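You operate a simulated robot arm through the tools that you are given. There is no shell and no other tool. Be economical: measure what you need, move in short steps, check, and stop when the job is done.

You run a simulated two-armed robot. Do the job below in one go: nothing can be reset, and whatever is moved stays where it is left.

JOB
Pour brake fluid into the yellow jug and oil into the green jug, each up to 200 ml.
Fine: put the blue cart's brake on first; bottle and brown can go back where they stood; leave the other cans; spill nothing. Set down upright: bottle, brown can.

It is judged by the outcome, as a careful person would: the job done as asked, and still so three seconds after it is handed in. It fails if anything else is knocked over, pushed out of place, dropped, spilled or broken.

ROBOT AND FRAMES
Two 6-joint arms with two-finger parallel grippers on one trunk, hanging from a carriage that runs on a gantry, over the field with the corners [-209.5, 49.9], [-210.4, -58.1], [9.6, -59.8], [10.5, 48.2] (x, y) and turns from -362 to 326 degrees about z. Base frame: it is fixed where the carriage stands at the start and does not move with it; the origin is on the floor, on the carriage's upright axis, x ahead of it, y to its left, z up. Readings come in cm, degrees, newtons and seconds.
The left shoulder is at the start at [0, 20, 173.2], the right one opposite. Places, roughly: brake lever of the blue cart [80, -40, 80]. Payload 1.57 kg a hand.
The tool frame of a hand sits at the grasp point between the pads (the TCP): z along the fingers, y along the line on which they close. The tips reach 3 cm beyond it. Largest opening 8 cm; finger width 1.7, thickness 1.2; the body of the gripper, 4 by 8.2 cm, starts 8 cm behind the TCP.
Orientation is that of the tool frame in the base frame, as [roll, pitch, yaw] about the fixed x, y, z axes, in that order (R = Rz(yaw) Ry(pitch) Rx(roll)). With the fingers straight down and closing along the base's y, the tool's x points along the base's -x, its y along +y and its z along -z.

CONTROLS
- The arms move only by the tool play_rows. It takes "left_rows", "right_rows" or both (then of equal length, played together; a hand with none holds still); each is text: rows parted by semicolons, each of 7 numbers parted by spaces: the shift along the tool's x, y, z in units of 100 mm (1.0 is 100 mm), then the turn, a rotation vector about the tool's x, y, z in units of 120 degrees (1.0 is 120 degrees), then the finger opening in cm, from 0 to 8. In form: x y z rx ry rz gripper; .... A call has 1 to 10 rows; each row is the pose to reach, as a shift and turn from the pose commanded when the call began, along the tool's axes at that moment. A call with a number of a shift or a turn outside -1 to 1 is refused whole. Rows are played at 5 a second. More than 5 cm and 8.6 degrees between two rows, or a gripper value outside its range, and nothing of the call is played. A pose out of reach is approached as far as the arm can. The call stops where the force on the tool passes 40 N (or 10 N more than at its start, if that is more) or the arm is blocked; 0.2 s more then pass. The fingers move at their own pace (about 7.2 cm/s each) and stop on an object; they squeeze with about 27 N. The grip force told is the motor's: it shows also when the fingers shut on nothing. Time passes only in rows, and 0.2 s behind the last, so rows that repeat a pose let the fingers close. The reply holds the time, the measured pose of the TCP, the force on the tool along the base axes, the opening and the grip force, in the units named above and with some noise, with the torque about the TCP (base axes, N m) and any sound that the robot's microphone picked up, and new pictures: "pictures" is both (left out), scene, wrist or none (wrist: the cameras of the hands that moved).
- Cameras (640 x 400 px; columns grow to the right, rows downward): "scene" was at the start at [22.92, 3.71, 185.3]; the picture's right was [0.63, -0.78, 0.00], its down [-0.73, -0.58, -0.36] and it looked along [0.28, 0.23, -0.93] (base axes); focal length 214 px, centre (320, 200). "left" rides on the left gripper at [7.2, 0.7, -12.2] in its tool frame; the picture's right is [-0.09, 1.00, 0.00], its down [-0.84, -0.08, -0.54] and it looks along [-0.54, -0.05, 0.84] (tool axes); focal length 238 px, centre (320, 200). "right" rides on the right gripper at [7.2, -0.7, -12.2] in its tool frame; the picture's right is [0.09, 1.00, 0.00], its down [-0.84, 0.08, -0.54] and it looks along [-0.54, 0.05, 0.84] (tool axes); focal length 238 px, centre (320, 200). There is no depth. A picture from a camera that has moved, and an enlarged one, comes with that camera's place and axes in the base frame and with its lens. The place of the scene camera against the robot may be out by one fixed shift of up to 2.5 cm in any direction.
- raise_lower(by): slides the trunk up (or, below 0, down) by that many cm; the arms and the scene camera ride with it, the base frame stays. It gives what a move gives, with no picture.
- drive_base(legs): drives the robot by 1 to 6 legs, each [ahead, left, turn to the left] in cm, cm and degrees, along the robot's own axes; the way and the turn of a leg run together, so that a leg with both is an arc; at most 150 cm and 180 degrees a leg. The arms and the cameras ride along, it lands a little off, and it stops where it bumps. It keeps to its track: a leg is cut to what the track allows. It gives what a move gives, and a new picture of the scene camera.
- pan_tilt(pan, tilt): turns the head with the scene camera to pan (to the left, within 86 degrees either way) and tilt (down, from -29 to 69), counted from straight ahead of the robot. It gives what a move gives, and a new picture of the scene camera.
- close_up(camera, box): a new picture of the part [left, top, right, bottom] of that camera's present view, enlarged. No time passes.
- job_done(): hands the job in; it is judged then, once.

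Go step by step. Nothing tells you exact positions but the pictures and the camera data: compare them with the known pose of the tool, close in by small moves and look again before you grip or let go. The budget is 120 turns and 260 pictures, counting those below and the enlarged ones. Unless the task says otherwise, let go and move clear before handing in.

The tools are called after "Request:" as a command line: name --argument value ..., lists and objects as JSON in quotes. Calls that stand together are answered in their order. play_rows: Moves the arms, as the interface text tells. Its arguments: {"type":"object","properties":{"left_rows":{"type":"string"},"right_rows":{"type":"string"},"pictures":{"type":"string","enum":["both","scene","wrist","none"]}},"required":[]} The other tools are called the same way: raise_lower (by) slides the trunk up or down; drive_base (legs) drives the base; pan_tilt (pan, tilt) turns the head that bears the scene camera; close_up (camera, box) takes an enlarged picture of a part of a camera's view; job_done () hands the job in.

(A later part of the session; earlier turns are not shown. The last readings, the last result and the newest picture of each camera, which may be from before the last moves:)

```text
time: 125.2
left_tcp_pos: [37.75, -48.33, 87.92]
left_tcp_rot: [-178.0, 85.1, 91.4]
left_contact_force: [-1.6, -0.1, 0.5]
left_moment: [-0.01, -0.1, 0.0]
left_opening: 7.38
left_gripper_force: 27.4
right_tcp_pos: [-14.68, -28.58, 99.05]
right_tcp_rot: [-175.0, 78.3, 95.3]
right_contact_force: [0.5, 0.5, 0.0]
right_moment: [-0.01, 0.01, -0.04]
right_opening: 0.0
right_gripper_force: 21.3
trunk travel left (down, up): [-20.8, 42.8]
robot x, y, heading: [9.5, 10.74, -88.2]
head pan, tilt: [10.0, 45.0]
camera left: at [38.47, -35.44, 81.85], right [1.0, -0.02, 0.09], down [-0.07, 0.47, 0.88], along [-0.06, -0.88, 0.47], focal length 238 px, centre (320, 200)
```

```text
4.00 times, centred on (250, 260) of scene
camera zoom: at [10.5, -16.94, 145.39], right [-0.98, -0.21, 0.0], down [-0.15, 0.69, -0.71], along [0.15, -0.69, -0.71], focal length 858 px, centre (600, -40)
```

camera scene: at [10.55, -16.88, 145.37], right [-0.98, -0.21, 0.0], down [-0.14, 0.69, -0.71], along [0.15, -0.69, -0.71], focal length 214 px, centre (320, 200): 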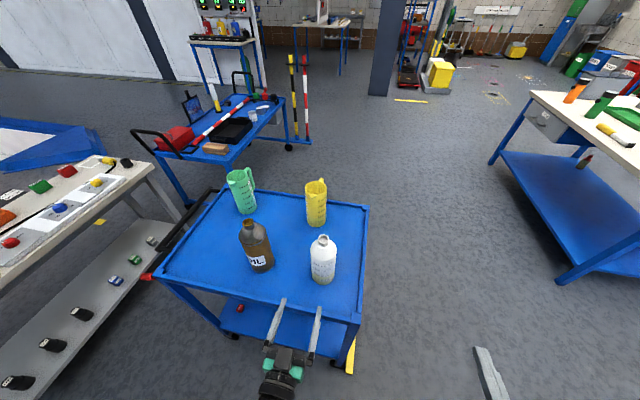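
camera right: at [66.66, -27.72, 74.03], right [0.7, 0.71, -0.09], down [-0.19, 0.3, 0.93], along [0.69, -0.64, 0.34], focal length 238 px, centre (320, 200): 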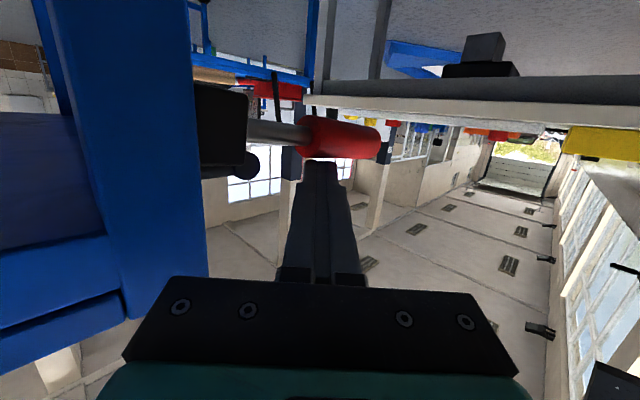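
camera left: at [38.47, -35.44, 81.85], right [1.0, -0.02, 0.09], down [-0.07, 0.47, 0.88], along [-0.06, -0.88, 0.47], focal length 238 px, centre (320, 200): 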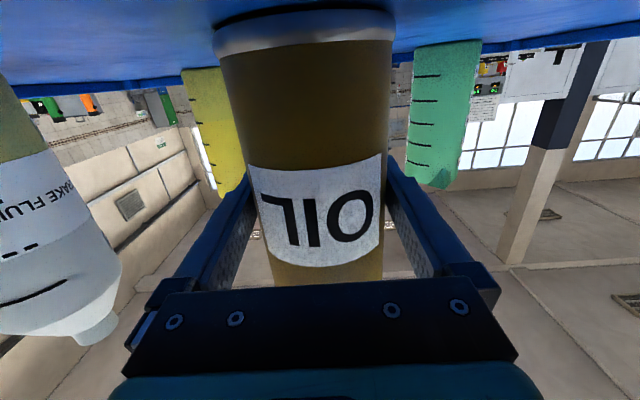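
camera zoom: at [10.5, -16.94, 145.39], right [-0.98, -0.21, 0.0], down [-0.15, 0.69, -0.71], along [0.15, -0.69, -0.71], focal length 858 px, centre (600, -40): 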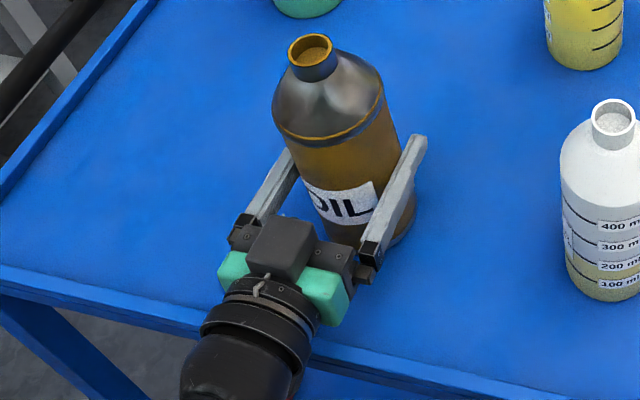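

Can gripped (7.4 cm) at TCP [37.75,-48.33,87.92]. Lift and check.

Request:
play_rows --left_rows "-0.1 0 0 0 0 0 4; -0.25 0 0 0 0 0 4; -0.5 0 0 0 0 0 4; -0.5 0 0 0 0 0 4" --pictures "none"

Request:
play_rows --left_rows "-0.3 0 0 0 0 0 4; -0.6 0 0 0 0 0 4; -0.9 0 0 0 0 0 4; -1 0 0 0 0 0 4; -1 0 0 0 0 0 4" --pictures "both"

Request:
close_up --camera "scene" --box '[180, 150, 360, 300]'

```text
time: 126.2
left_tcp_pos: [37.63, -48.56, 92.88]
left_tcp_rot: [-178.0, 85.0, 91.5]
left_contact_force: [0.6, -0.2, -5.3]
left_moment: [-0.03, -0.02, 0.01]
left_opening: 7.34
left_gripper_force: 26.9
right_tcp_pos: [-14.66, -28.46, 99.14]
right_tcp_rot: [-175.0, 78.4, 95.4]
right_contact_force: [0.4, -1.0, 0.9]
right_moment: [0.03, 0.0, 0.0]
right_opening: 0.01
right_gripper_force: 21.6
trunk travel left (down, up): [-20.8, 42.8]
robot x, y, heading: [9.72, 10.53, -88.1]
head pan, tilt: [10.0, 45.0]
```

```text
time: 127.4
left_tcp_pos: [37.79, -49.61, 103.19]
left_tcp_rot: [-177.8, 85.0, 91.8]
left_contact_force: [0.8, -0.6, -5.9]
left_moment: [-0.01, 0.02, 0.01]
left_opening: 7.33
left_gripper_force: 26.9
right_tcp_pos: [-14.66, -28.54, 99.03]
right_tcp_rot: [-175.0, 78.2, 95.3]
right_contact_force: [0.1, -0.2, 0.0]
right_moment: [-0.01, 0.02, 0.01]
right_opening: 0.0
right_gripper_force: 21.4
trunk travel left (down, up): [-20.8, 42.8]
robot x, y, heading: [9.68, 10.88, -88.0]
head pan, tilt: [10.0, 45.0]
camera scene: at [10.5, -16.9, 145.38], right [-0.98, -0.21, 0.0], down [-0.15, 0.69, -0.71], along [0.15, -0.69, -0.71], focal length 214 px, centre (320, 200)
camera left: at [38.45, -36.73, 97.02], right [1.0, -0.02, 0.09], down [-0.07, 0.47, 0.88], along [-0.06, -0.88, 0.46], focal length 238 px, centre (320, 200)
```

scene: 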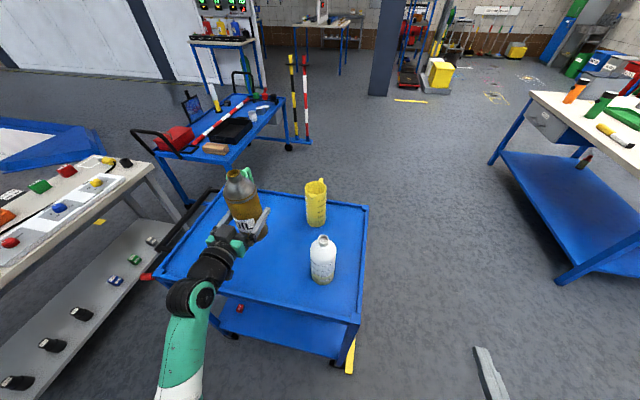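
left: 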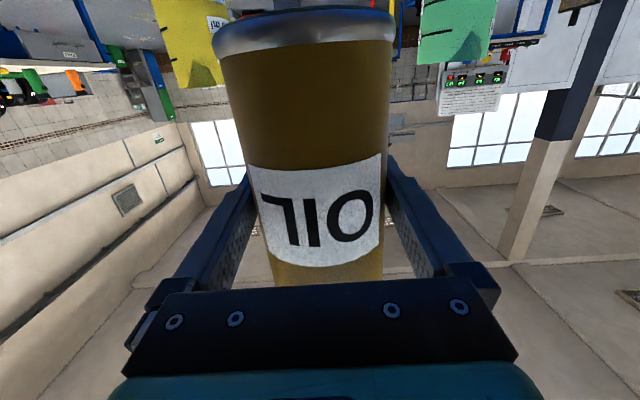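

```text
2.67 times, centred on (270, 225) of scene
camera zoom: at [10.5, -16.9, 145.38], right [-0.98, -0.21, 0.0], down [-0.15, 0.69, -0.71], along [0.15, -0.69, -0.71], focal length 572 px, centre (453, 133)
```

zoom: 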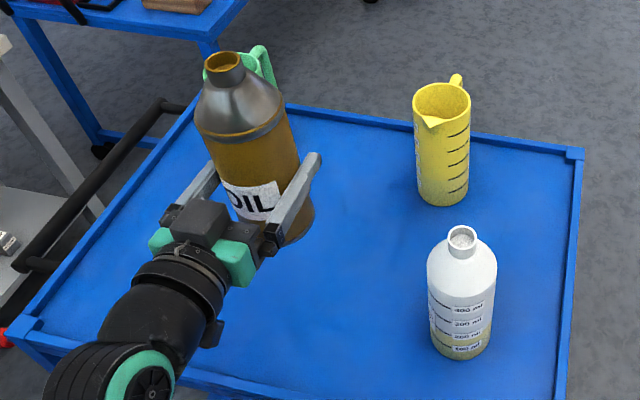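

Can held securely (≈5.6 N). Green jug ≈[53.3,-68.5]. I'll carry the can to its −x side: arm 7.6 cm, then drive 12 cm.

Request:
play_rows --left_rows "0 0 0.25 0 0 0 4; 0 0 0.5 0 0 0 4; 0 0 0.76 0 0 0 4; 0 0 0.76 0 0 0 4" --pictures "none"

Request:
drive_base --legs '[[12, 0, 0]]'

Request:
close_up --camera "scene" --box '[170, 170, 330, 310]'

Request:
close_up --camera "left" --box '[0, 0, 640, 400]'

```text
time: 128.4
left_tcp_pos: [37.94, -57.23, 102.09]
left_tcp_rot: [-178.0, 85.0, 91.6]
left_contact_force: [0.4, -0.6, -4.9]
left_moment: [-0.01, 0.0, 0.02]
left_opening: 7.4
left_gripper_force: 27.2
right_tcp_pos: [-14.71, -28.56, 98.94]
right_tcp_rot: [-174.9, 78.4, 95.3]
right_contact_force: [0.1, 0.1, -0.4]
right_moment: [0.0, -0.02, 0.01]
right_opening: 0.01
right_gripper_force: 21.2
trunk travel left (down, up): [-20.8, 42.8]
robot x, y, heading: [9.61, 10.5, -88.1]
head pan, tilt: [10.0, 45.0]
```

```text
time: 129.6
left_tcp_pos: [37.97, -69.45, 102.14]
left_tcp_rot: [-178.0, 85.2, 91.4]
left_contact_force: [0.5, -0.7, -3.9]
left_moment: [0.02, 0.01, 0.0]
left_opening: 7.37
left_gripper_force: 27.5
right_tcp_pos: [-14.48, -40.53, 99.01]
right_tcp_rot: [-175.0, 78.3, 95.0]
right_contact_force: [-0.6, -0.3, 0.5]
right_moment: [0.02, 0.02, 0.01]
right_opening: 0.0
right_gripper_force: 21.0
trunk travel left (down, up): [-20.8, 42.8]
robot x, y, heading: [9.94, -1.24, -88.6]
head pan, tilt: [10.0, 45.0]
camera scene: at [10.74, -29.03, 145.4], right [-0.98, -0.2, 0.0], down [-0.14, 0.69, -0.71], along [0.14, -0.69, -0.71], focal length 214 px, centre (320, 200)
```

scene: 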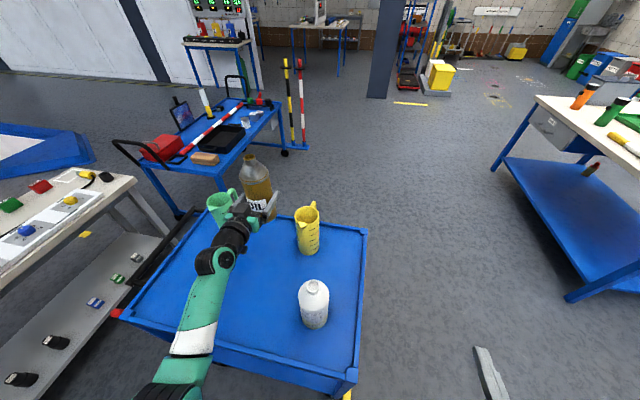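

```text
2.86 times, centred on (250, 240) of scene
camera zoom: at [10.74, -29.03, 145.4], right [-0.98, -0.2, 0.0], down [-0.14, 0.69, -0.71], along [0.14, -0.69, -0.71], focal length 613 px, centre (520, 86)
```

zoom: 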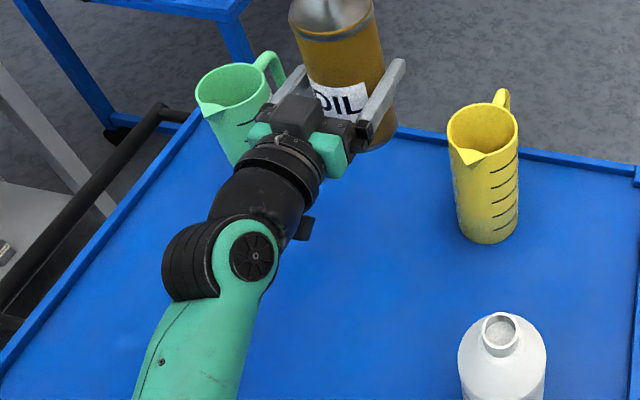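

```text
1.00 times, centred on (320, 200) of left (not enlarged: the box is as wide or as high as the picture)
camera zoom: at [38.75, -56.7, 96.09], right [1.0, -0.02, 0.09], down [-0.07, 0.47, 0.88], along [-0.06, -0.88, 0.47], focal length 238 px, centre (320, 200)
```

zoom: 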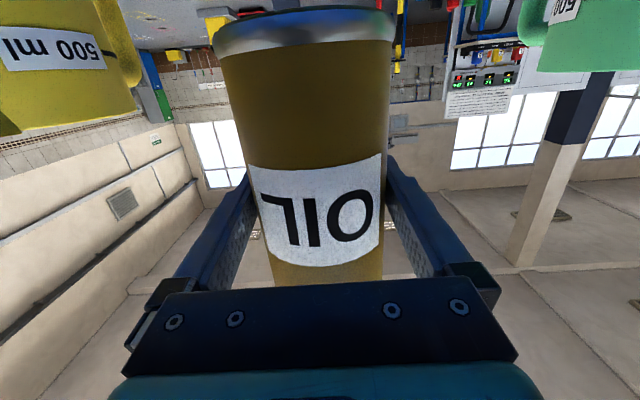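

The can is beside the green jug (jug ≈[52.5,-68.5]). I'll tilt to 42° only (the can may be quite full) and compare mouth and jug.

Request:
play_rows --left_rows "0 0 0 0 0 -0.07 4; 0 0 0 0 0 -0.14 4; 0 0 0 0 0 -0.21 4; 0 0 0 0 0 -0.28 4; 0 0 0 0 0 -0.35 4; 0 0 0 0 0 -0.35 4" --pictures "wrist"

Request:
close_up --camera "scene" --box '[170, 120, 330, 250]'

```text
time: 131.0
left_tcp_pos: [38.04, -69.3, 102.22]
left_tcp_rot: [-97.4, 47.4, 173.8]
left_contact_force: [-0.9, -0.9, -4.6]
left_moment: [0.0, 0.09, 0.01]
left_opening: 7.37
left_gripper_force: 26.7
right_tcp_pos: [-14.41, -40.42, 99.04]
right_tcp_rot: [-175.0, 78.3, 95.0]
right_contact_force: [-0.4, 0.3, -0.6]
right_moment: [0.01, 0.0, -0.01]
right_opening: 0.01
right_gripper_force: 21.0
trunk travel left (down, up): [-20.8, 42.8]
robot x, y, heading: [10.37, -0.49, -88.6]
head pan, tilt: [10.0, 45.0]
camera left: at [33.76, -56.61, 97.46], right [0.8, 0.04, -0.6], down [0.51, 0.48, 0.72], along [0.32, -0.88, 0.36], focal length 238 px, centre (320, 200)
```

left: 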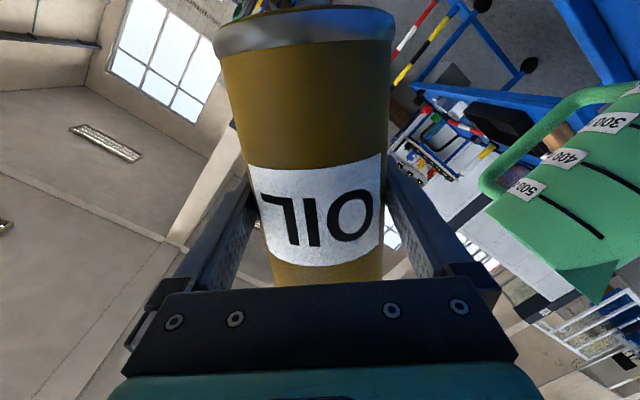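

```text
3.08 times, centred on (250, 185) of scene
camera zoom: at [10.74, -28.97, 145.38], right [-0.98, -0.2, 0.0], down [-0.14, 0.69, -0.71], along [0.14, -0.69, -0.71], focal length 660 px, centre (535, 246)
```

zoom: 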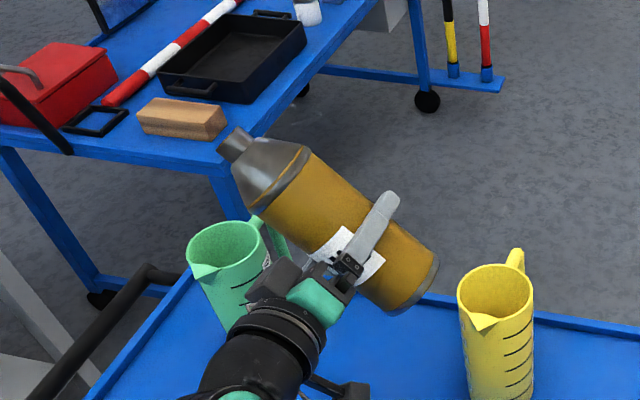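

Mouth is 6.2 cm short of the jug centre in x and aligned in y (can mouth ≈12.5 cm above grip). I'll move in and lower, tilting to 55°, keeping the can's shoulder above the rim.

Request:
play_rows --left_rows "0.05 0.2 0.015 0 0 -0.036 4; 0.11 0.4 0.03 0 0 -0.072 4; 0.175 0.61 0.047 0 0 -0.108 4; 0.175 0.61 0.047 0 0 -0.108 4" --pictures "wrist"

Request:
close_up --camera "scene" --box '[180, 140, 300, 250]'

```text
time: 132.0
left_tcp_pos: [41.39, -69.52, 96.8]
left_tcp_rot: [-96.0, 34.8, 175.9]
left_contact_force: [0.4, 0.0, -4.7]
left_moment: [-0.05, 0.08, -0.02]
left_opening: 7.36
left_gripper_force: 26.5
right_tcp_pos: [-14.49, -40.44, 99.05]
right_tcp_rot: [-175.0, 78.3, 95.1]
right_contact_force: [0.6, 0.5, 0.3]
right_moment: [-0.03, 0.05, 0.0]
right_opening: 0.0
right_gripper_force: 20.9
trunk travel left (down, up): [-20.8, 42.8]
robot x, y, heading: [10.04, -1.58, -88.3]
head pan, tilt: [10.0, 45.0]
camera left: at [36.0, -56.79, 93.23], right [0.65, 0.06, -0.76], down [0.65, 0.49, 0.59], along [0.4, -0.87, 0.28], focal length 238 px, centre (320, 200)
```

left: 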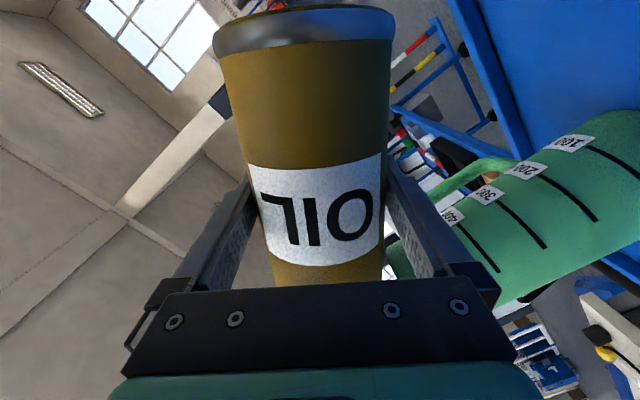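

```text
3.64 times, centred on (240, 195) of scene
camera zoom: at [10.73, -28.97, 145.38], right [-0.98, -0.2, 0.0], down [-0.14, 0.69, -0.71], along [0.14, -0.69, -0.71], focal length 780 px, centre (611, 218)
```

zoom: 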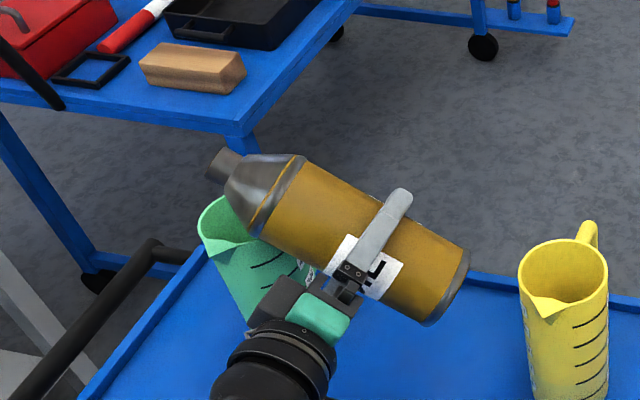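

Mouth is right over the jug. I'll tilt slowly to 62° while holding the mouth in place.

Request:
play_rows --left_rows "0.03 -0.07 -0.004 0 0 -0.029 4; 0.06 -0.146 -0.008 0 0 -0.058 4; 0.06 -0.146 -0.008 0 0 -0.058 4" --pictures "none"

Request:
close_up --camera "scene" --box '[190, 160, 270, 235]'

```text
time: 132.8
left_tcp_pos: [39.9, -69.53, 97.56]
left_tcp_rot: [-95.7, 27.8, 176.7]
left_contact_force: [0.4, -0.8, -4.1]
left_moment: [0.0, 0.07, 0.0]
left_opening: 7.39
left_gripper_force: 27.3
right_tcp_pos: [-14.6, -40.42, 99.0]
right_tcp_rot: [-175.1, 78.3, 95.0]
right_contact_force: [0.6, -0.2, 0.0]
right_moment: [-0.02, -0.05, 0.0]
right_opening: 0.03
right_gripper_force: 21.3
trunk travel left (down, up): [-20.8, 42.8]
robot x, y, heading: [9.97, -1.19, -88.3]
head pan, tilt: [10.0, 45.0]
```

```text
5.33 times, centred on (230, 198) of scene
camera zoom: at [10.74, -28.97, 145.38], right [-0.98, -0.2, 0.0], down [-0.14, 0.69, -0.71], along [0.14, -0.69, -0.71], focal length 1144 px, centre (800, 213)
```

zoom: 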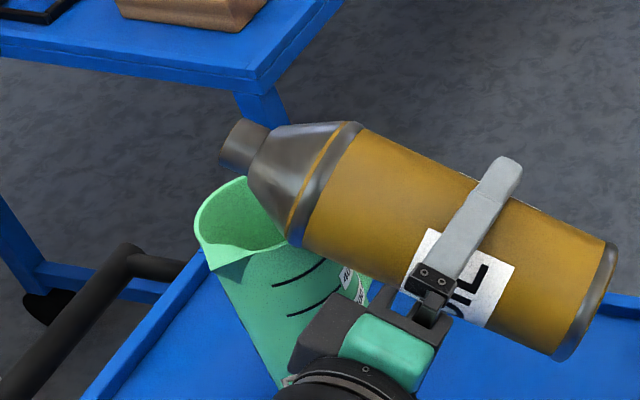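

Request:
play_rows --left_rows "-0.008 -0.053 0.005 0 0 -0.029 4; -0.016 -0.106 0.011 0 0 -0.058 4; -0.016 -0.106 0.011 0 0 -0.058 4" --pictures "none"

Request:
close_up --camera "scene" --box '[190, 160, 270, 235]'

```text
time: 133.6
left_tcp_pos: [39.56, -69.71, 98.55]
left_tcp_rot: [-95.5, 20.8, 177.4]
left_contact_force: [-0.3, 0.0, -5.0]
left_moment: [-0.04, 0.06, 0.02]
left_opening: 7.38
left_gripper_force: 27.0
right_tcp_pos: [-14.48, -40.51, 99.04]
right_tcp_rot: [-175.0, 78.3, 95.0]
right_contact_force: [-0.1, -0.1, -0.3]
right_moment: [0.01, 0.02, -0.01]
right_opening: 0.0
right_gripper_force: 21.1
trunk travel left (down, up): [-20.8, 42.8]
robot x, y, heading: [9.6, -1.56, -88.0]
head pan, tilt: [10.0, 45.0]
```

```text
5.33 times, centred on (230, 198) of scene
camera zoom: at [10.74, -28.97, 145.38], right [-0.98, -0.2, 0.0], down [-0.14, 0.69, -0.71], along [0.14, -0.69, -0.71], focal length 1144 px, centre (800, 213)
```

zoom: 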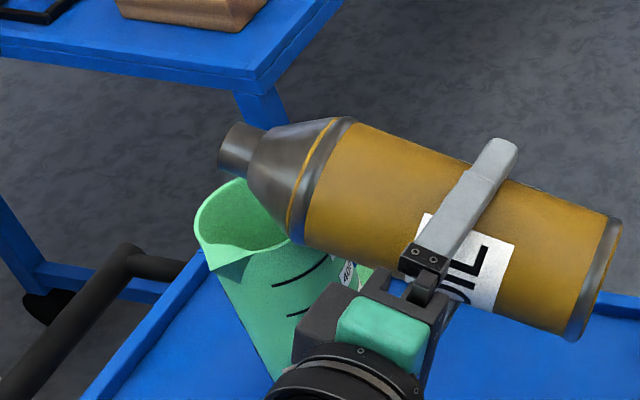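

Request:
play_rows --left_rows "0.001 -0.065 0.005 0 0 -0.029 4; 0.003 -0.131 0.01 0 0 -0.058 4" --pictures "none"

Request:
close_up --camera "scene" --box '[190, 160, 270, 235]'

```text
time: 134.2
left_tcp_pos: [39.27, -69.96, 99.74]
left_tcp_rot: [-95.2, 13.9, 178.1]
left_contact_force: [0.0, 0.8, -5.7]
left_moment: [0.01, 0.07, 0.02]
left_opening: 7.38
left_gripper_force: 27.4
right_tcp_pos: [-14.52, -40.42, 99.11]
right_tcp_rot: [-174.9, 78.3, 95.0]
right_contact_force: [-0.4, -0.1, -0.8]
right_moment: [0.01, 0.02, 0.05]
right_opening: 0.0
right_gripper_force: 21.4
trunk travel left (down, up): [-20.8, 42.8]
robot x, y, heading: [9.75, -1.26, -88.5]
head pan, tilt: [10.0, 45.0]
```

```text
5.33 times, centred on (230, 198) of scene
camera zoom: at [10.74, -28.97, 145.38], right [-0.98, -0.2, 0.0], down [-0.14, 0.69, -0.71], along [0.14, -0.69, -0.71], focal length 1144 px, centre (800, 213)
```

zoom: 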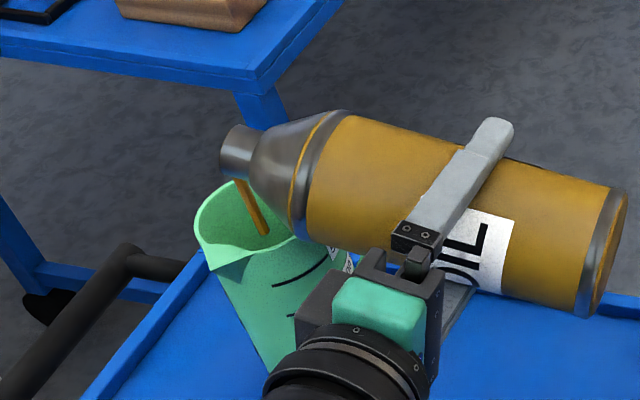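

Oil now streams into the green jug's middle. Holding and watching the level.

Request:
play_rows --left_rows "0 0 0 0 0 0 4; 0 0 0 0 0 0 4; 0 0 0 0 0 0 4" --pictures "wrist"

Request:
close_up --camera "left" --box '[400, 150, 640, 330]'

Request:
close_up --camera "scene" --box '[190, 160, 270, 235]'

```text
time: 135.0
left_tcp_pos: [39.27, -69.94, 99.82]
left_tcp_rot: [-95.3, 13.9, 178.0]
left_contact_force: [0.3, 0.2, -5.4]
left_moment: [-0.03, 0.05, -0.01]
left_opening: 7.38
left_gripper_force: 26.8
right_tcp_pos: [-14.52, -40.55, 99.0]
right_tcp_rot: [-175.1, 78.3, 95.0]
right_contact_force: [1.1, -0.8, -0.6]
right_moment: [0.02, -0.03, -0.02]
right_opening: 0.0
right_gripper_force: 20.7
trunk travel left (down, up): [-20.8, 42.8]
robot x, y, heading: [10.58, -1.33, -88.3]
head pan, tilt: [10.0, 45.0]
camera left: at [32.53, -57.42, 98.48], right [0.33, 0.08, -0.94], down [0.8, 0.51, 0.32], along [0.5, -0.86, 0.1], focal length 238 px, centre (320, 200)
```

left: 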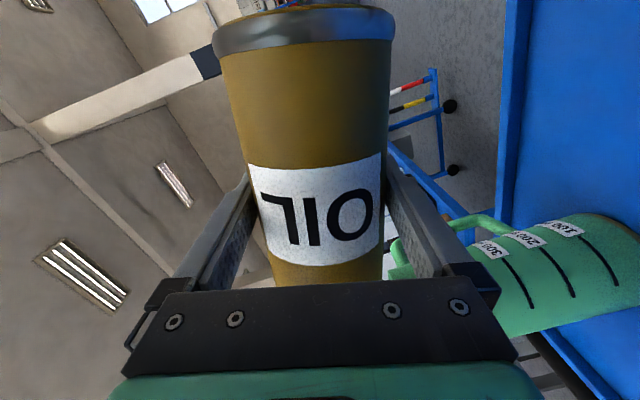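

```text
2.22 times, centred on (520, 240) of left
camera zoom: at [32.53, -57.42, 98.48], right [0.33, 0.08, -0.94], down [0.8, 0.51, 0.32], along [0.5, -0.86, 0.1], focal length 530 px, centre (-124, 111)
```

zoom: 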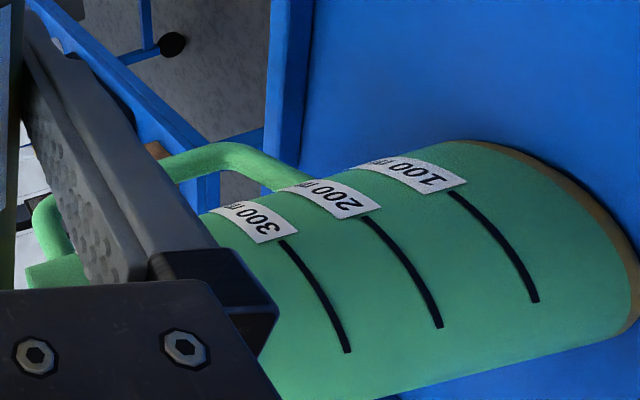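

```text
5.33 times, centred on (230, 198) of scene
camera zoom: at [10.74, -28.97, 145.38], right [-0.98, -0.2, 0.0], down [-0.14, 0.69, -0.71], along [0.14, -0.69, -0.71], focal length 1144 px, centre (800, 213)
```

zoom: 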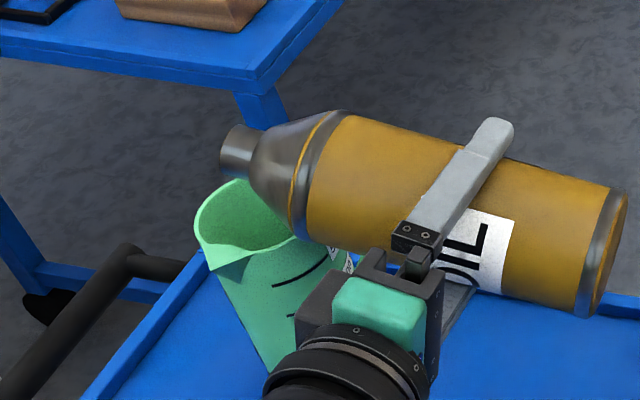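

The green jug clearly shows the brown oil (≈20 ml) and flow has stopped. Tilt 4° more and let it settle.

Request:
play_rows --left_rows "0 -0.082 -0.007 0 0 -0.033 4; 0 -0.082 -0.007 0 0 -0.033 4; 0 -0.082 -0.007 0 0 -0.033 4; 0 -0.082 -0.007 0 0 -0.033 4; 0 -0.082 -0.007 0 0 -0.033 4; 0 -0.082 -0.007 0 0 -0.033 4; 0 -0.082 -0.007 0 0 -0.033 4" --pictures "none"

Request:
close_up --camera "left" --box '[400, 150, 640, 330]'

Request:
close_up --camera "scene" --box '[190, 160, 270, 235]'

```text
time: 136.6
left_tcp_pos: [39.04, -69.99, 100.8]
left_tcp_rot: [-95.1, 10.0, 178.3]
left_contact_force: [-0.1, -0.5, -4.9]
left_moment: [-0.02, 0.07, 0.02]
left_opening: 7.36
left_gripper_force: 26.8
right_tcp_pos: [-14.49, -40.53, 99.03]
right_tcp_rot: [-175.0, 78.3, 95.0]
right_contact_force: [-0.2, -0.9, 0.2]
right_moment: [0.0, -0.04, -0.01]
right_opening: 0.0
right_gripper_force: 21.0
trunk travel left (down, up): [-20.8, 42.8]
robot x, y, heading: [10.03, -1.18, -88.4]
head pan, tilt: [10.0, 45.0]
```

```text
2.22 times, centred on (520, 240) of left
camera zoom: at [32.21, -57.54, 99.85], right [0.26, 0.08, -0.96], down [0.82, 0.51, 0.27], along [0.51, -0.86, 0.07], focal length 530 px, centre (-124, 111)
```

zoom: 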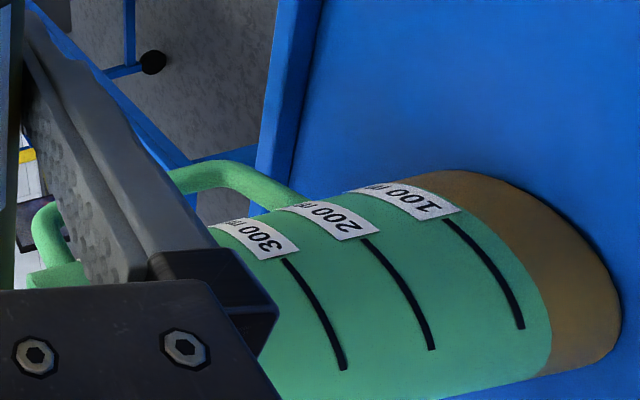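

```text
5.33 times, centred on (230, 198) of scene
camera zoom: at [10.74, -28.98, 145.38], right [-0.98, -0.2, 0.0], down [-0.14, 0.69, -0.71], along [0.14, -0.69, -0.71], focal length 1144 px, centre (800, 213)
```

zoom: 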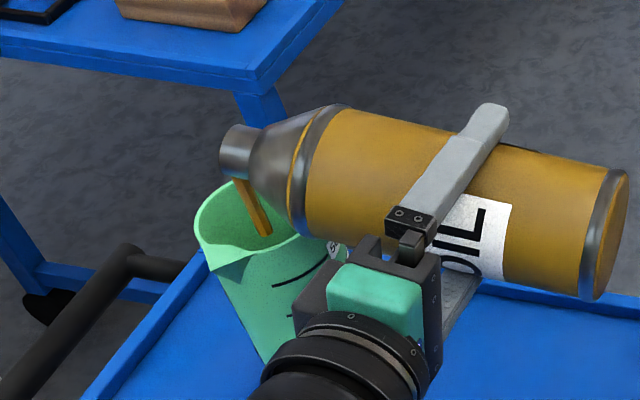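

≈75 ml and still flowing. Hold a little more.

Request:
play_rows --left_rows "0 0 0 0 0 0 4; 0 0 0 0 0 0 4; 0 0 0 0 0 0 4" --pictures "none"

Request:
close_up --camera "left" --box '[400, 150, 640, 330]'

Request:
close_up --camera "scene" --box '[190, 160, 270, 235]'

```text
time: 137.4
left_tcp_pos: [39.11, -70.09, 100.65]
left_tcp_rot: [-95.1, 10.0, 178.3]
left_contact_force: [0.8, -0.1, -4.2]
left_moment: [-0.02, 0.03, 0.01]
left_opening: 7.38
left_gripper_force: 26.8
right_tcp_pos: [-14.54, -40.54, 99.14]
right_tcp_rot: [-175.0, 78.3, 95.1]
right_contact_force: [-0.1, -0.5, -0.1]
right_moment: [0.02, -0.02, 0.02]
right_opening: 0.0
right_gripper_force: 20.6
trunk travel left (down, up): [-20.8, 42.8]
robot x, y, heading: [10.03, -1.29, -88.3]
head pan, tilt: [10.0, 45.0]
```

```text
2.22 times, centred on (520, 240) of left
camera zoom: at [32.21, -57.54, 99.85], right [0.27, 0.08, -0.96], down [0.82, 0.51, 0.27], along [0.51, -0.86, 0.07], focal length 530 px, centre (-124, 111)
```

zoom: 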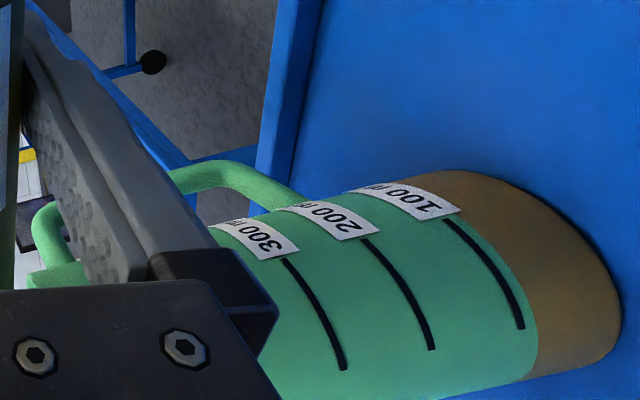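

```text
5.33 times, centred on (230, 198) of scene
camera zoom: at [10.74, -28.98, 145.38], right [-0.98, -0.2, 0.0], down [-0.14, 0.69, -0.71], along [0.14, -0.69, -0.71], focal length 1144 px, centre (800, 213)
```

zoom: 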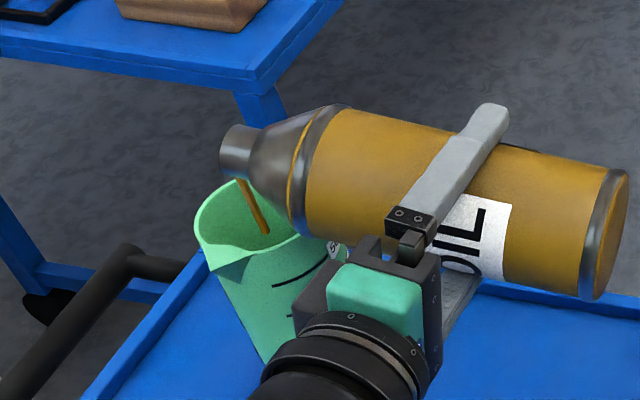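

≈90 ml and thinning; ≈19 ml per degree. Tilt 4° more and wait.

Request:
play_rows --left_rows "-0.002 -0.07 -0.006 0 0 -0.033 4; -0.002 -0.07 -0.006 0 0 -0.033 4; -0.002 -0.07 -0.006 0 0 -0.033 4; -0.002 -0.07 -0.006 0 0 -0.033 4; -0.002 -0.07 -0.006 0 0 -0.033 4; -0.002 -0.07 -0.006 0 0 -0.033 4; -0.002 -0.07 -0.006 0 0 -0.033 4; -0.002 -0.07 -0.006 0 0 -0.033 4" --pictures "none"

Request:
close_up --camera "left" --box '[400, 150, 640, 330]'

Request:
close_up --camera "scene" --box '[190, 160, 270, 235]'

```text
time: 139.2
left_tcp_pos: [38.93, -70.05, 101.31]
left_tcp_rot: [-95.0, 6.0, 178.8]
left_contact_force: [-0.2, -0.1, -4.2]
left_moment: [-0.05, 0.07, 0.01]
left_opening: 7.37
left_gripper_force: 26.9
right_tcp_pos: [-14.56, -40.45, 98.99]
right_tcp_rot: [-174.9, 78.3, 95.0]
right_contact_force: [0.1, 0.4, -0.2]
right_moment: [-0.02, -0.01, 0.02]
right_opening: 0.0
right_gripper_force: 21.3
trunk travel left (down, up): [-20.8, 42.8]
robot x, y, heading: [10.14, -0.95, -88.5]
head pan, tilt: [10.0, 45.0]
```

```text
2.22 times, centred on (520, 240) of left
camera zoom: at [31.96, -57.53, 100.97], right [0.2, 0.08, -0.98], down [0.83, 0.52, 0.21], along [0.52, -0.85, 0.03], focal length 530 px, centre (-124, 111)
```

zoom: 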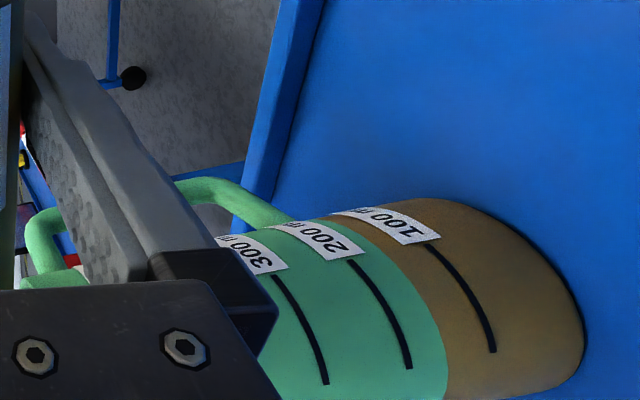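

```text
5.33 times, centred on (230, 198) of scene
camera zoom: at [10.74, -28.98, 145.38], right [-0.98, -0.2, 0.0], down [-0.14, 0.69, -0.71], along [0.14, -0.69, -0.71], focal length 1144 px, centre (800, 213)
```

zoom: 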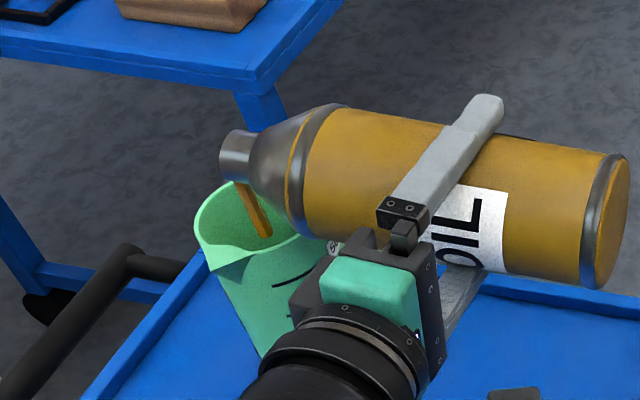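

≈155 ml and still flowing. Short hold.

Request:
play_rows --left_rows "0 0 0 0 0 0 4; 0 0 0 0 0 0 4" --pictures "none"

Request:
close_up --camera "left" --box '[480, 220, 620, 330]'

Request:
close_up --camera "scene" --box '[190, 160, 270, 235]'

```text
time: 139.8
left_tcp_pos: [38.96, -69.9, 101.27]
left_tcp_rot: [-95.1, 5.9, 178.8]
left_contact_force: [-0.2, 0.7, -3.6]
left_moment: [-0.01, 0.08, 0.0]
left_opening: 7.37
left_gripper_force: 27.1
right_tcp_pos: [-14.55, -40.44, 99.1]
right_tcp_rot: [-175.0, 78.3, 95.0]
right_contact_force: [1.0, -0.8, -0.1]
right_moment: [-0.01, -0.01, 0.03]
right_opening: 0.01
right_gripper_force: 21.7
trunk travel left (down, up): [-20.8, 42.8]
robot x, y, heading: [10.34, -1.13, -88.2]
head pan, tilt: [10.0, 45.0]
```

```text
3.64 times, centred on (550, 275) of left
camera zoom: at [31.96, -57.53, 100.97], right [0.2, 0.08, -0.98], down [0.83, 0.52, 0.21], along [0.52, -0.85, 0.03], focal length 867 px, centre (-516, -73)
```

zoom: 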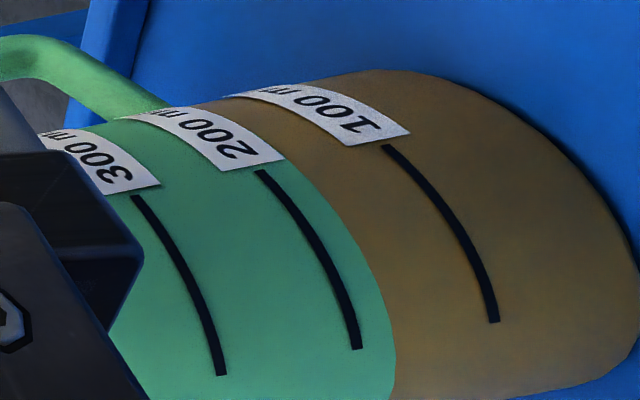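

```text
5.33 times, centred on (230, 198) of scene
camera zoom: at [10.74, -28.98, 145.38], right [-0.98, -0.2, 0.0], down [-0.14, 0.69, -0.71], along [0.14, -0.69, -0.71], focal length 1144 px, centre (800, 213)
```

zoom: 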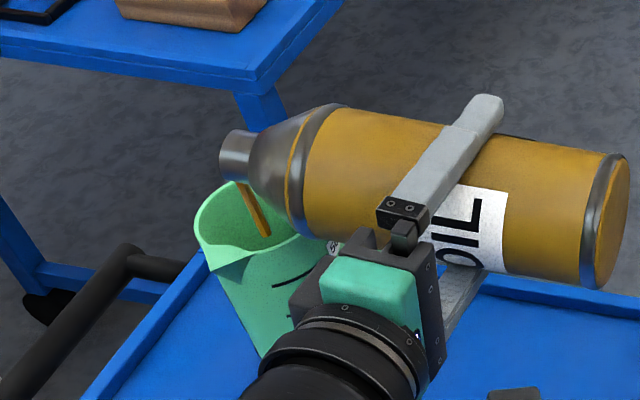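

≈176 ml. Another short hold.

Request:
play_rows --left_rows "0 0 0 0 0 0 4; 0 0 0 0 0 0 4" --pictures "none"

Request:
close_up --camera "left" --box '[480, 220, 620, 330]'

Request:
close_up --camera "scene" --box '[190, 160, 270, 235]'

```text
time: 140.4
left_tcp_pos: [38.85, -69.97, 101.38]
left_tcp_rot: [-95.0, 5.9, 178.8]
left_contact_force: [-0.3, -0.4, -3.9]
left_moment: [-0.02, 0.01, 0.03]
left_opening: 7.36
left_gripper_force: 27.0
right_tcp_pos: [-14.51, -40.52, 99.05]
right_tcp_rot: [-175.0, 78.3, 94.9]
right_contact_force: [-0.2, -0.4, -0.8]
right_moment: [-0.02, 0.01, 0.02]
right_opening: 0.0
right_gripper_force: 21.1
trunk travel left (down, up): [-20.8, 42.8]
robot x, y, heading: [10.21, -1.19, -88.2]
head pan, tilt: [10.0, 45.0]
```

```text
3.64 times, centred on (550, 275) of left
camera zoom: at [31.96, -57.53, 100.97], right [0.2, 0.08, -0.98], down [0.83, 0.52, 0.21], along [0.52, -0.85, 0.03], focal length 867 px, centre (-516, -73)
```

zoom: 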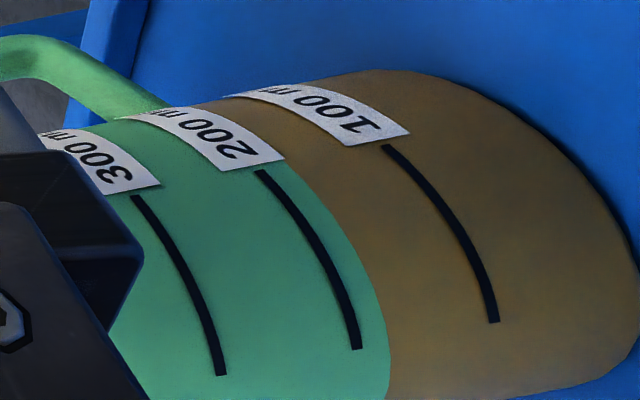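

```text
5.33 times, centred on (230, 198) of scene
camera zoom: at [10.75, -28.98, 145.38], right [-0.98, -0.2, 0.0], down [-0.14, 0.69, -0.71], along [0.14, -0.69, -0.71], focal length 1144 px, centre (800, 213)
```

zoom: 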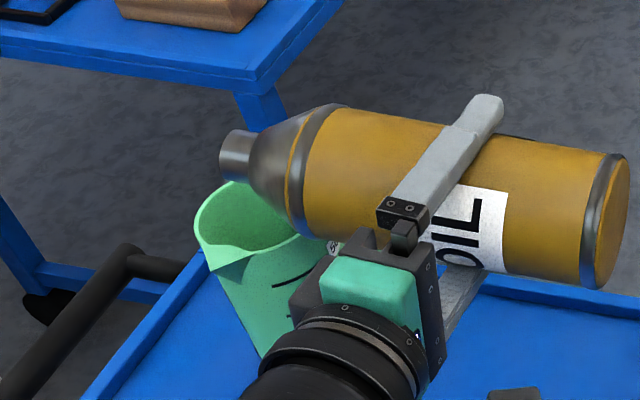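

Stopped at ≈180 ml. One more degree (≈20 ml) and let it run out.

Request:
play_rows --left_rows "0 -0.01 0 0 0 -0.008 4; 0 -0.01 0 0 0 -0.008 4; 0 -0.01 0 0 0 -0.008 4; 0 -0.01 0 0 0 -0.008 4; 0 -0.01 0 0 0 -0.008 4; 0 -0.01 0 0 0 -0.008 4; 0 -0.01 0 0 0 -0.008 4" --pictures "none"

Request:
close_up --camera "left" --box '[480, 220, 620, 330]'

Request:
close_up --camera "scene" --box '[190, 160, 270, 235]'

```text
time: 142.0
left_tcp_pos: [38.99, -69.93, 101.48]
left_tcp_rot: [-95.0, 5.1, 178.9]
left_contact_force: [-0.3, -0.2, -3.1]
left_moment: [-0.01, 0.03, 0.02]
left_opening: 7.35
left_gripper_force: 27.5
right_tcp_pos: [-14.49, -40.49, 98.97]
right_tcp_rot: [-175.1, 78.5, 95.1]
right_contact_force: [-0.9, 0.1, 0.6]
right_moment: [0.01, -0.01, 0.0]
right_opening: 0.01
right_gripper_force: 21.4
trunk travel left (down, up): [-20.8, 42.8]
robot x, y, heading: [10.21, -1.39, -88.4]
head pan, tilt: [10.0, 45.0]
```

```text
3.64 times, centred on (550, 275) of left
camera zoom: at [31.93, -57.49, 101.18], right [0.18, 0.08, -0.98], down [0.83, 0.52, 0.2], along [0.52, -0.85, 0.02], focal length 867 px, centre (-516, -73)
```

zoom: 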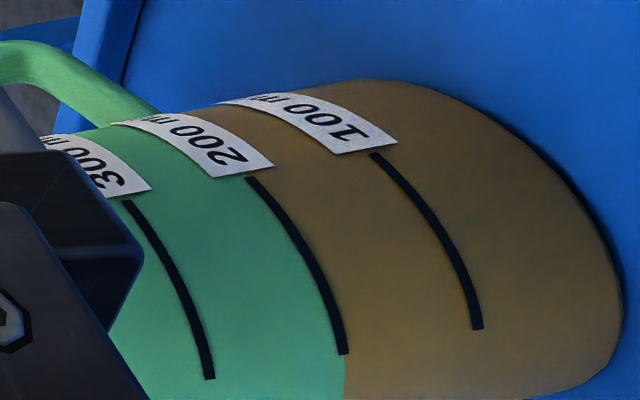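

```text
5.33 times, centred on (230, 198) of scene
camera zoom: at [10.75, -28.98, 145.38], right [-0.98, -0.2, 0.0], down [-0.14, 0.69, -0.71], along [0.14, -0.69, -0.71], focal length 1144 px, centre (800, 213)
```

zoom: 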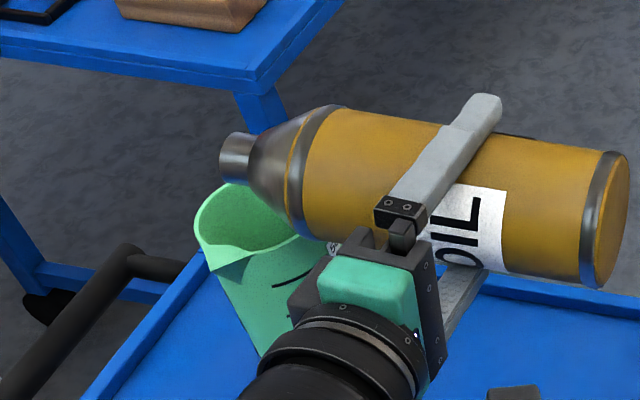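

Green jug reads 200 ml. Turning the can upright again.

Request:
play_rows --left_rows "0 0 0 0 0 0.07 4; 0 0 0 0 0 0.14 4; 0 0 0 0 0 0.21 4; 0 0 0 0 0 0.28 4; 0 0 0 0 0 0.35 4; 0 0 0 0 0 0.42 4; 0 0 0 0 0 0.49 4; 0 0 0 0 0 0.56 4; 0 0 0 0 0 0.63 4; 0 0 0 0 0 0.70 4" --pictures "none"

Request:
play_rows --left_rows "0 0 0 0 0 0.006 4; 0 0 0 0 0 0.006 4" --pictures "none"

Request:
drive_base --legs '[[-12, 0, 0]]'

```text
time: 144.2
left_tcp_pos: [38.9, -69.83, 101.39]
left_tcp_rot: [-171.5, 85.0, 97.8]
left_contact_force: [-0.4, 0.1, -3.6]
left_moment: [0.0, 0.01, 0.01]
left_opening: 7.35
left_gripper_force: 27.2
right_tcp_pos: [-14.39, -40.55, 99.0]
right_tcp_rot: [-174.9, 78.3, 95.0]
right_contact_force: [1.2, -0.1, 0.0]
right_moment: [0.01, -0.04, -0.01]
right_opening: 0.0
right_gripper_force: 21.3
trunk travel left (down, up): [-20.8, 42.8]
robot x, y, heading: [9.73, -1.36, -88.1]
head pan, tilt: [10.0, 45.0]
```

```text
time: 144.8
left_tcp_pos: [38.8, -69.89, 101.42]
left_tcp_rot: [-178.4, 85.0, 90.8]
left_contact_force: [-0.4, 0.2, -2.6]
left_moment: [-0.01, -0.01, 0.03]
left_opening: 7.37
left_gripper_force: 27.3
right_tcp_pos: [-14.55, -40.55, 99.03]
right_tcp_rot: [-175.0, 78.3, 95.1]
right_contact_force: [-0.4, -0.4, 0.0]
right_moment: [0.0, -0.02, -0.02]
right_opening: 0.0
right_gripper_force: 21.2
trunk travel left (down, up): [-20.8, 42.8]
robot x, y, heading: [9.8, -1.25, -88.1]
head pan, tilt: [10.0, 45.0]
```

```text
time: 146.1
left_tcp_pos: [38.58, -57.97, 101.31]
left_tcp_rot: [-177.9, 85.0, 91.5]
left_contact_force: [0.6, 0.2, -3.2]
left_moment: [-0.02, 0.0, -0.03]
left_opening: 7.36
left_gripper_force: 27.0
right_tcp_pos: [-14.8, -28.63, 99.04]
right_tcp_rot: [-175.0, 78.3, 95.1]
right_contact_force: [-1.0, 0.7, 0.4]
right_moment: [-0.05, 0.01, -0.01]
right_opening: 0.0
right_gripper_force: 21.1
trunk travel left (down, up): [-20.8, 42.8]
robot x, y, heading: [9.6, 10.44, -88.3]
head pan, tilt: [10.0, 45.0]
camera scene: at [10.45, -17.12, 145.36], right [-0.98, -0.2, 0.0], down [-0.14, 0.69, -0.71], along [0.14, -0.69, -0.71], focal length 214 px, centre (320, 200)
```

scene: 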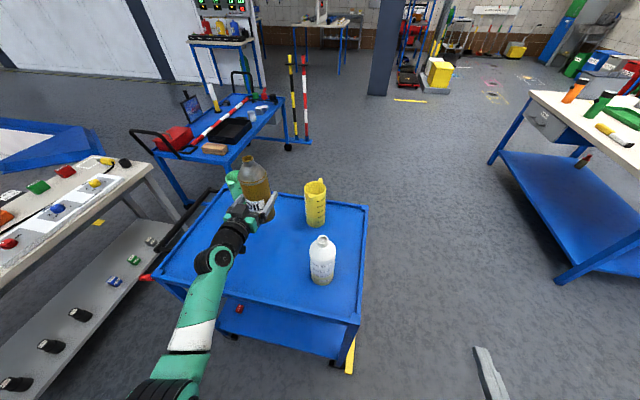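

Now back to its place: arm back, then lower.

Request:
play_rows --left_rows "0 -0.03 -0.3 0 0 0 4; 0 -0.06 -0.6 0 0 0 4; 0 -0.08 -0.85 0 0 0 4; 0 -0.08 -0.85 0 0 0 4" --pictures "none"

Request:
play_rows --left_rows "0.3 0 0 0 0 0 4; 0.7 0 0 0 0 0 4; 1 0 0 0 0 0 4; 1 0 0 0 0 0 4" --pictures "none"

```text
time: 147.1
left_tcp_pos: [37.68, -49.47, 102.15]
left_tcp_rot: [-177.9, 85.0, 91.5]
left_contact_force: [-0.8, -0.1, -3.6]
left_moment: [0.04, 0.02, 0.02]
left_opening: 7.32
left_gripper_force: 26.5
right_tcp_pos: [-14.73, -28.79, 99.1]
right_tcp_rot: [-175.0, 78.3, 95.1]
right_contact_force: [-0.5, -0.1, 0.4]
right_moment: [0.04, 0.01, 0.02]
right_opening: 0.0
right_gripper_force: 21.0
trunk travel left (down, up): [-20.8, 42.8]
robot x, y, heading: [9.96, 10.15, -88.5]
head pan, tilt: [10.0, 45.0]
```

```text
time: 148.1
left_tcp_pos: [38.05, -48.81, 91.98]
left_tcp_rot: [-177.9, 85.0, 91.5]
left_contact_force: [0.0, -1.0, -3.7]
left_moment: [-0.01, 0.03, 0.05]
left_opening: 7.32
left_gripper_force: 26.3
right_tcp_pos: [-14.73, -28.76, 98.97]
right_tcp_rot: [-175.1, 78.4, 95.1]
right_contact_force: [0.1, 1.3, -0.5]
right_moment: [0.0, -0.01, 0.02]
right_opening: 0.01
right_gripper_force: 21.1
trunk travel left (down, up): [-20.8, 42.8]
robot x, y, heading: [9.92, 10.72, -88.3]
head pan, tilt: [10.0, 45.0]
```

Request:
play_rows --left_rows "0.12 -0.02 0 0 0 0 4; 0.25 -0.025 0 0 0 0 4; 0.33 -0.025 0 0 0 0 4; 0.37 -0.025 0 0 0 0 4; 0.395 -0.025 0 0 0 0 4; 0.395 -0.025 0 0 0 0 4" --pictures "wrist"

Request:
close_up --camera "scene" --box '[180, 170, 360, 310]'

```text
time: 149.1
left_tcp_pos: [37.74, -48.29, 89.04]
left_tcp_rot: [-176.1, 85.6, 93.3]
left_contact_force: [-3.1, 16.7, 18.7]
left_moment: [4.04, 0.32, 0.41]
left_opening: 7.33
left_gripper_force: 27.1
right_tcp_pos: [-14.69, -28.53, 98.98]
right_tcp_rot: [-174.9, 78.2, 95.3]
right_contact_force: [0.4, 0.5, -0.1]
right_moment: [-0.03, 0.0, 0.03]
right_opening: 0.01
right_gripper_force: 21.8
trunk travel left (down, up): [-20.8, 42.8]
robot x, y, heading: [9.77, 10.27, -88.2]
head pan, tilt: [10.0, 45.0]
stopped in row 5 (left hand): the force on the tool passed its limit at 47 N (the readings are from after the stop); the commanded pose is now the measured one
camera left: at [38.45, -35.5, 82.69], right [1.0, -0.02, 0.09], down [-0.07, 0.48, 0.88], along [-0.06, -0.88, 0.47], focal length 238 px, centre (320, 200)
```

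left: 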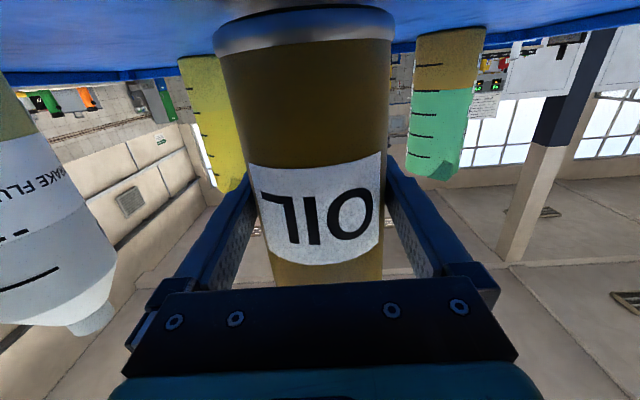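

```text
2.86 times, centred on (270, 240) of scene
camera zoom: at [10.47, -17.0, 145.37], right [-0.98, -0.2, 0.0], down [-0.14, 0.69, -0.71], along [0.14, -0.69, -0.71], focal length 613 px, centre (463, 86)
```

zoom: 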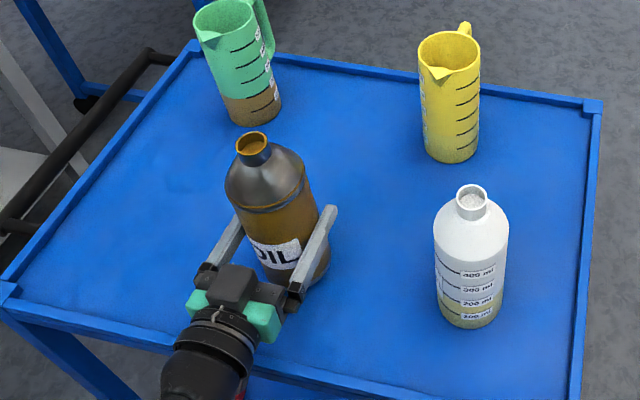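

The green jug reads 200 ml from here too. The stop at z=89 with a torque suggests the camera under the hand is touching the cart rim; I'll rise 1 cm, shift 5 mm outward and then lower.

Request:
play_rows --left_rows "-0.1 0 0 0 0 0 4; -0.12 0 0 0 0.004 0 4; -0.12 0 -0.06 0 0.004 0 4; -0.12 0 -0.06 0 0.004 0 4; -0.12 0 -0.06 0 0.004 0 4" --pictures "none"

Request:
play_rows --left_rows "0.05 0 0 0 0 0 4; 0.1 0 0 0 0 0 4; 0.14 0 0 0 0 0 4; 0.14 0 0 0 0 0 4" --pictures "none"

```text
time: 150.3
left_tcp_pos: [37.62, -48.01, 89.97]
left_tcp_rot: [-176.8, 85.2, 92.6]
left_contact_force: [-0.5, -0.7, -3.9]
left_moment: [-0.01, 0.03, 0.0]
left_opening: 7.34
left_gripper_force: 27.0
right_tcp_pos: [-14.83, -28.74, 99.06]
right_tcp_rot: [-175.0, 78.3, 95.2]
right_contact_force: [-0.1, 0.8, 0.2]
right_moment: [0.0, 0.0, 0.0]
right_opening: 0.0
right_gripper_force: 21.4
trunk travel left (down, up): [-20.8, 42.8]
robot x, y, heading: [9.51, 10.06, -88.2]
head pan, tilt: [10.0, 45.0]
```

```text
time: 151.3
left_tcp_pos: [37.71, -47.88, 88.75]
left_tcp_rot: [-176.7, 85.1, 92.6]
left_contact_force: [0.0, -0.1, -3.6]
left_moment: [-0.03, -0.01, -0.02]
left_opening: 7.33
left_gripper_force: 26.8
right_tcp_pos: [-14.83, -28.77, 99.08]
right_tcp_rot: [-175.0, 78.3, 95.1]
right_contact_force: [-0.1, 0.0, -0.1]
right_moment: [0.0, 0.01, 0.02]
right_opening: 0.0
right_gripper_force: 21.6
trunk travel left (down, up): [-20.8, 42.8]
robot x, y, heading: [9.21, 10.4, -88.5]
head pan, tilt: [10.0, 45.0]
```

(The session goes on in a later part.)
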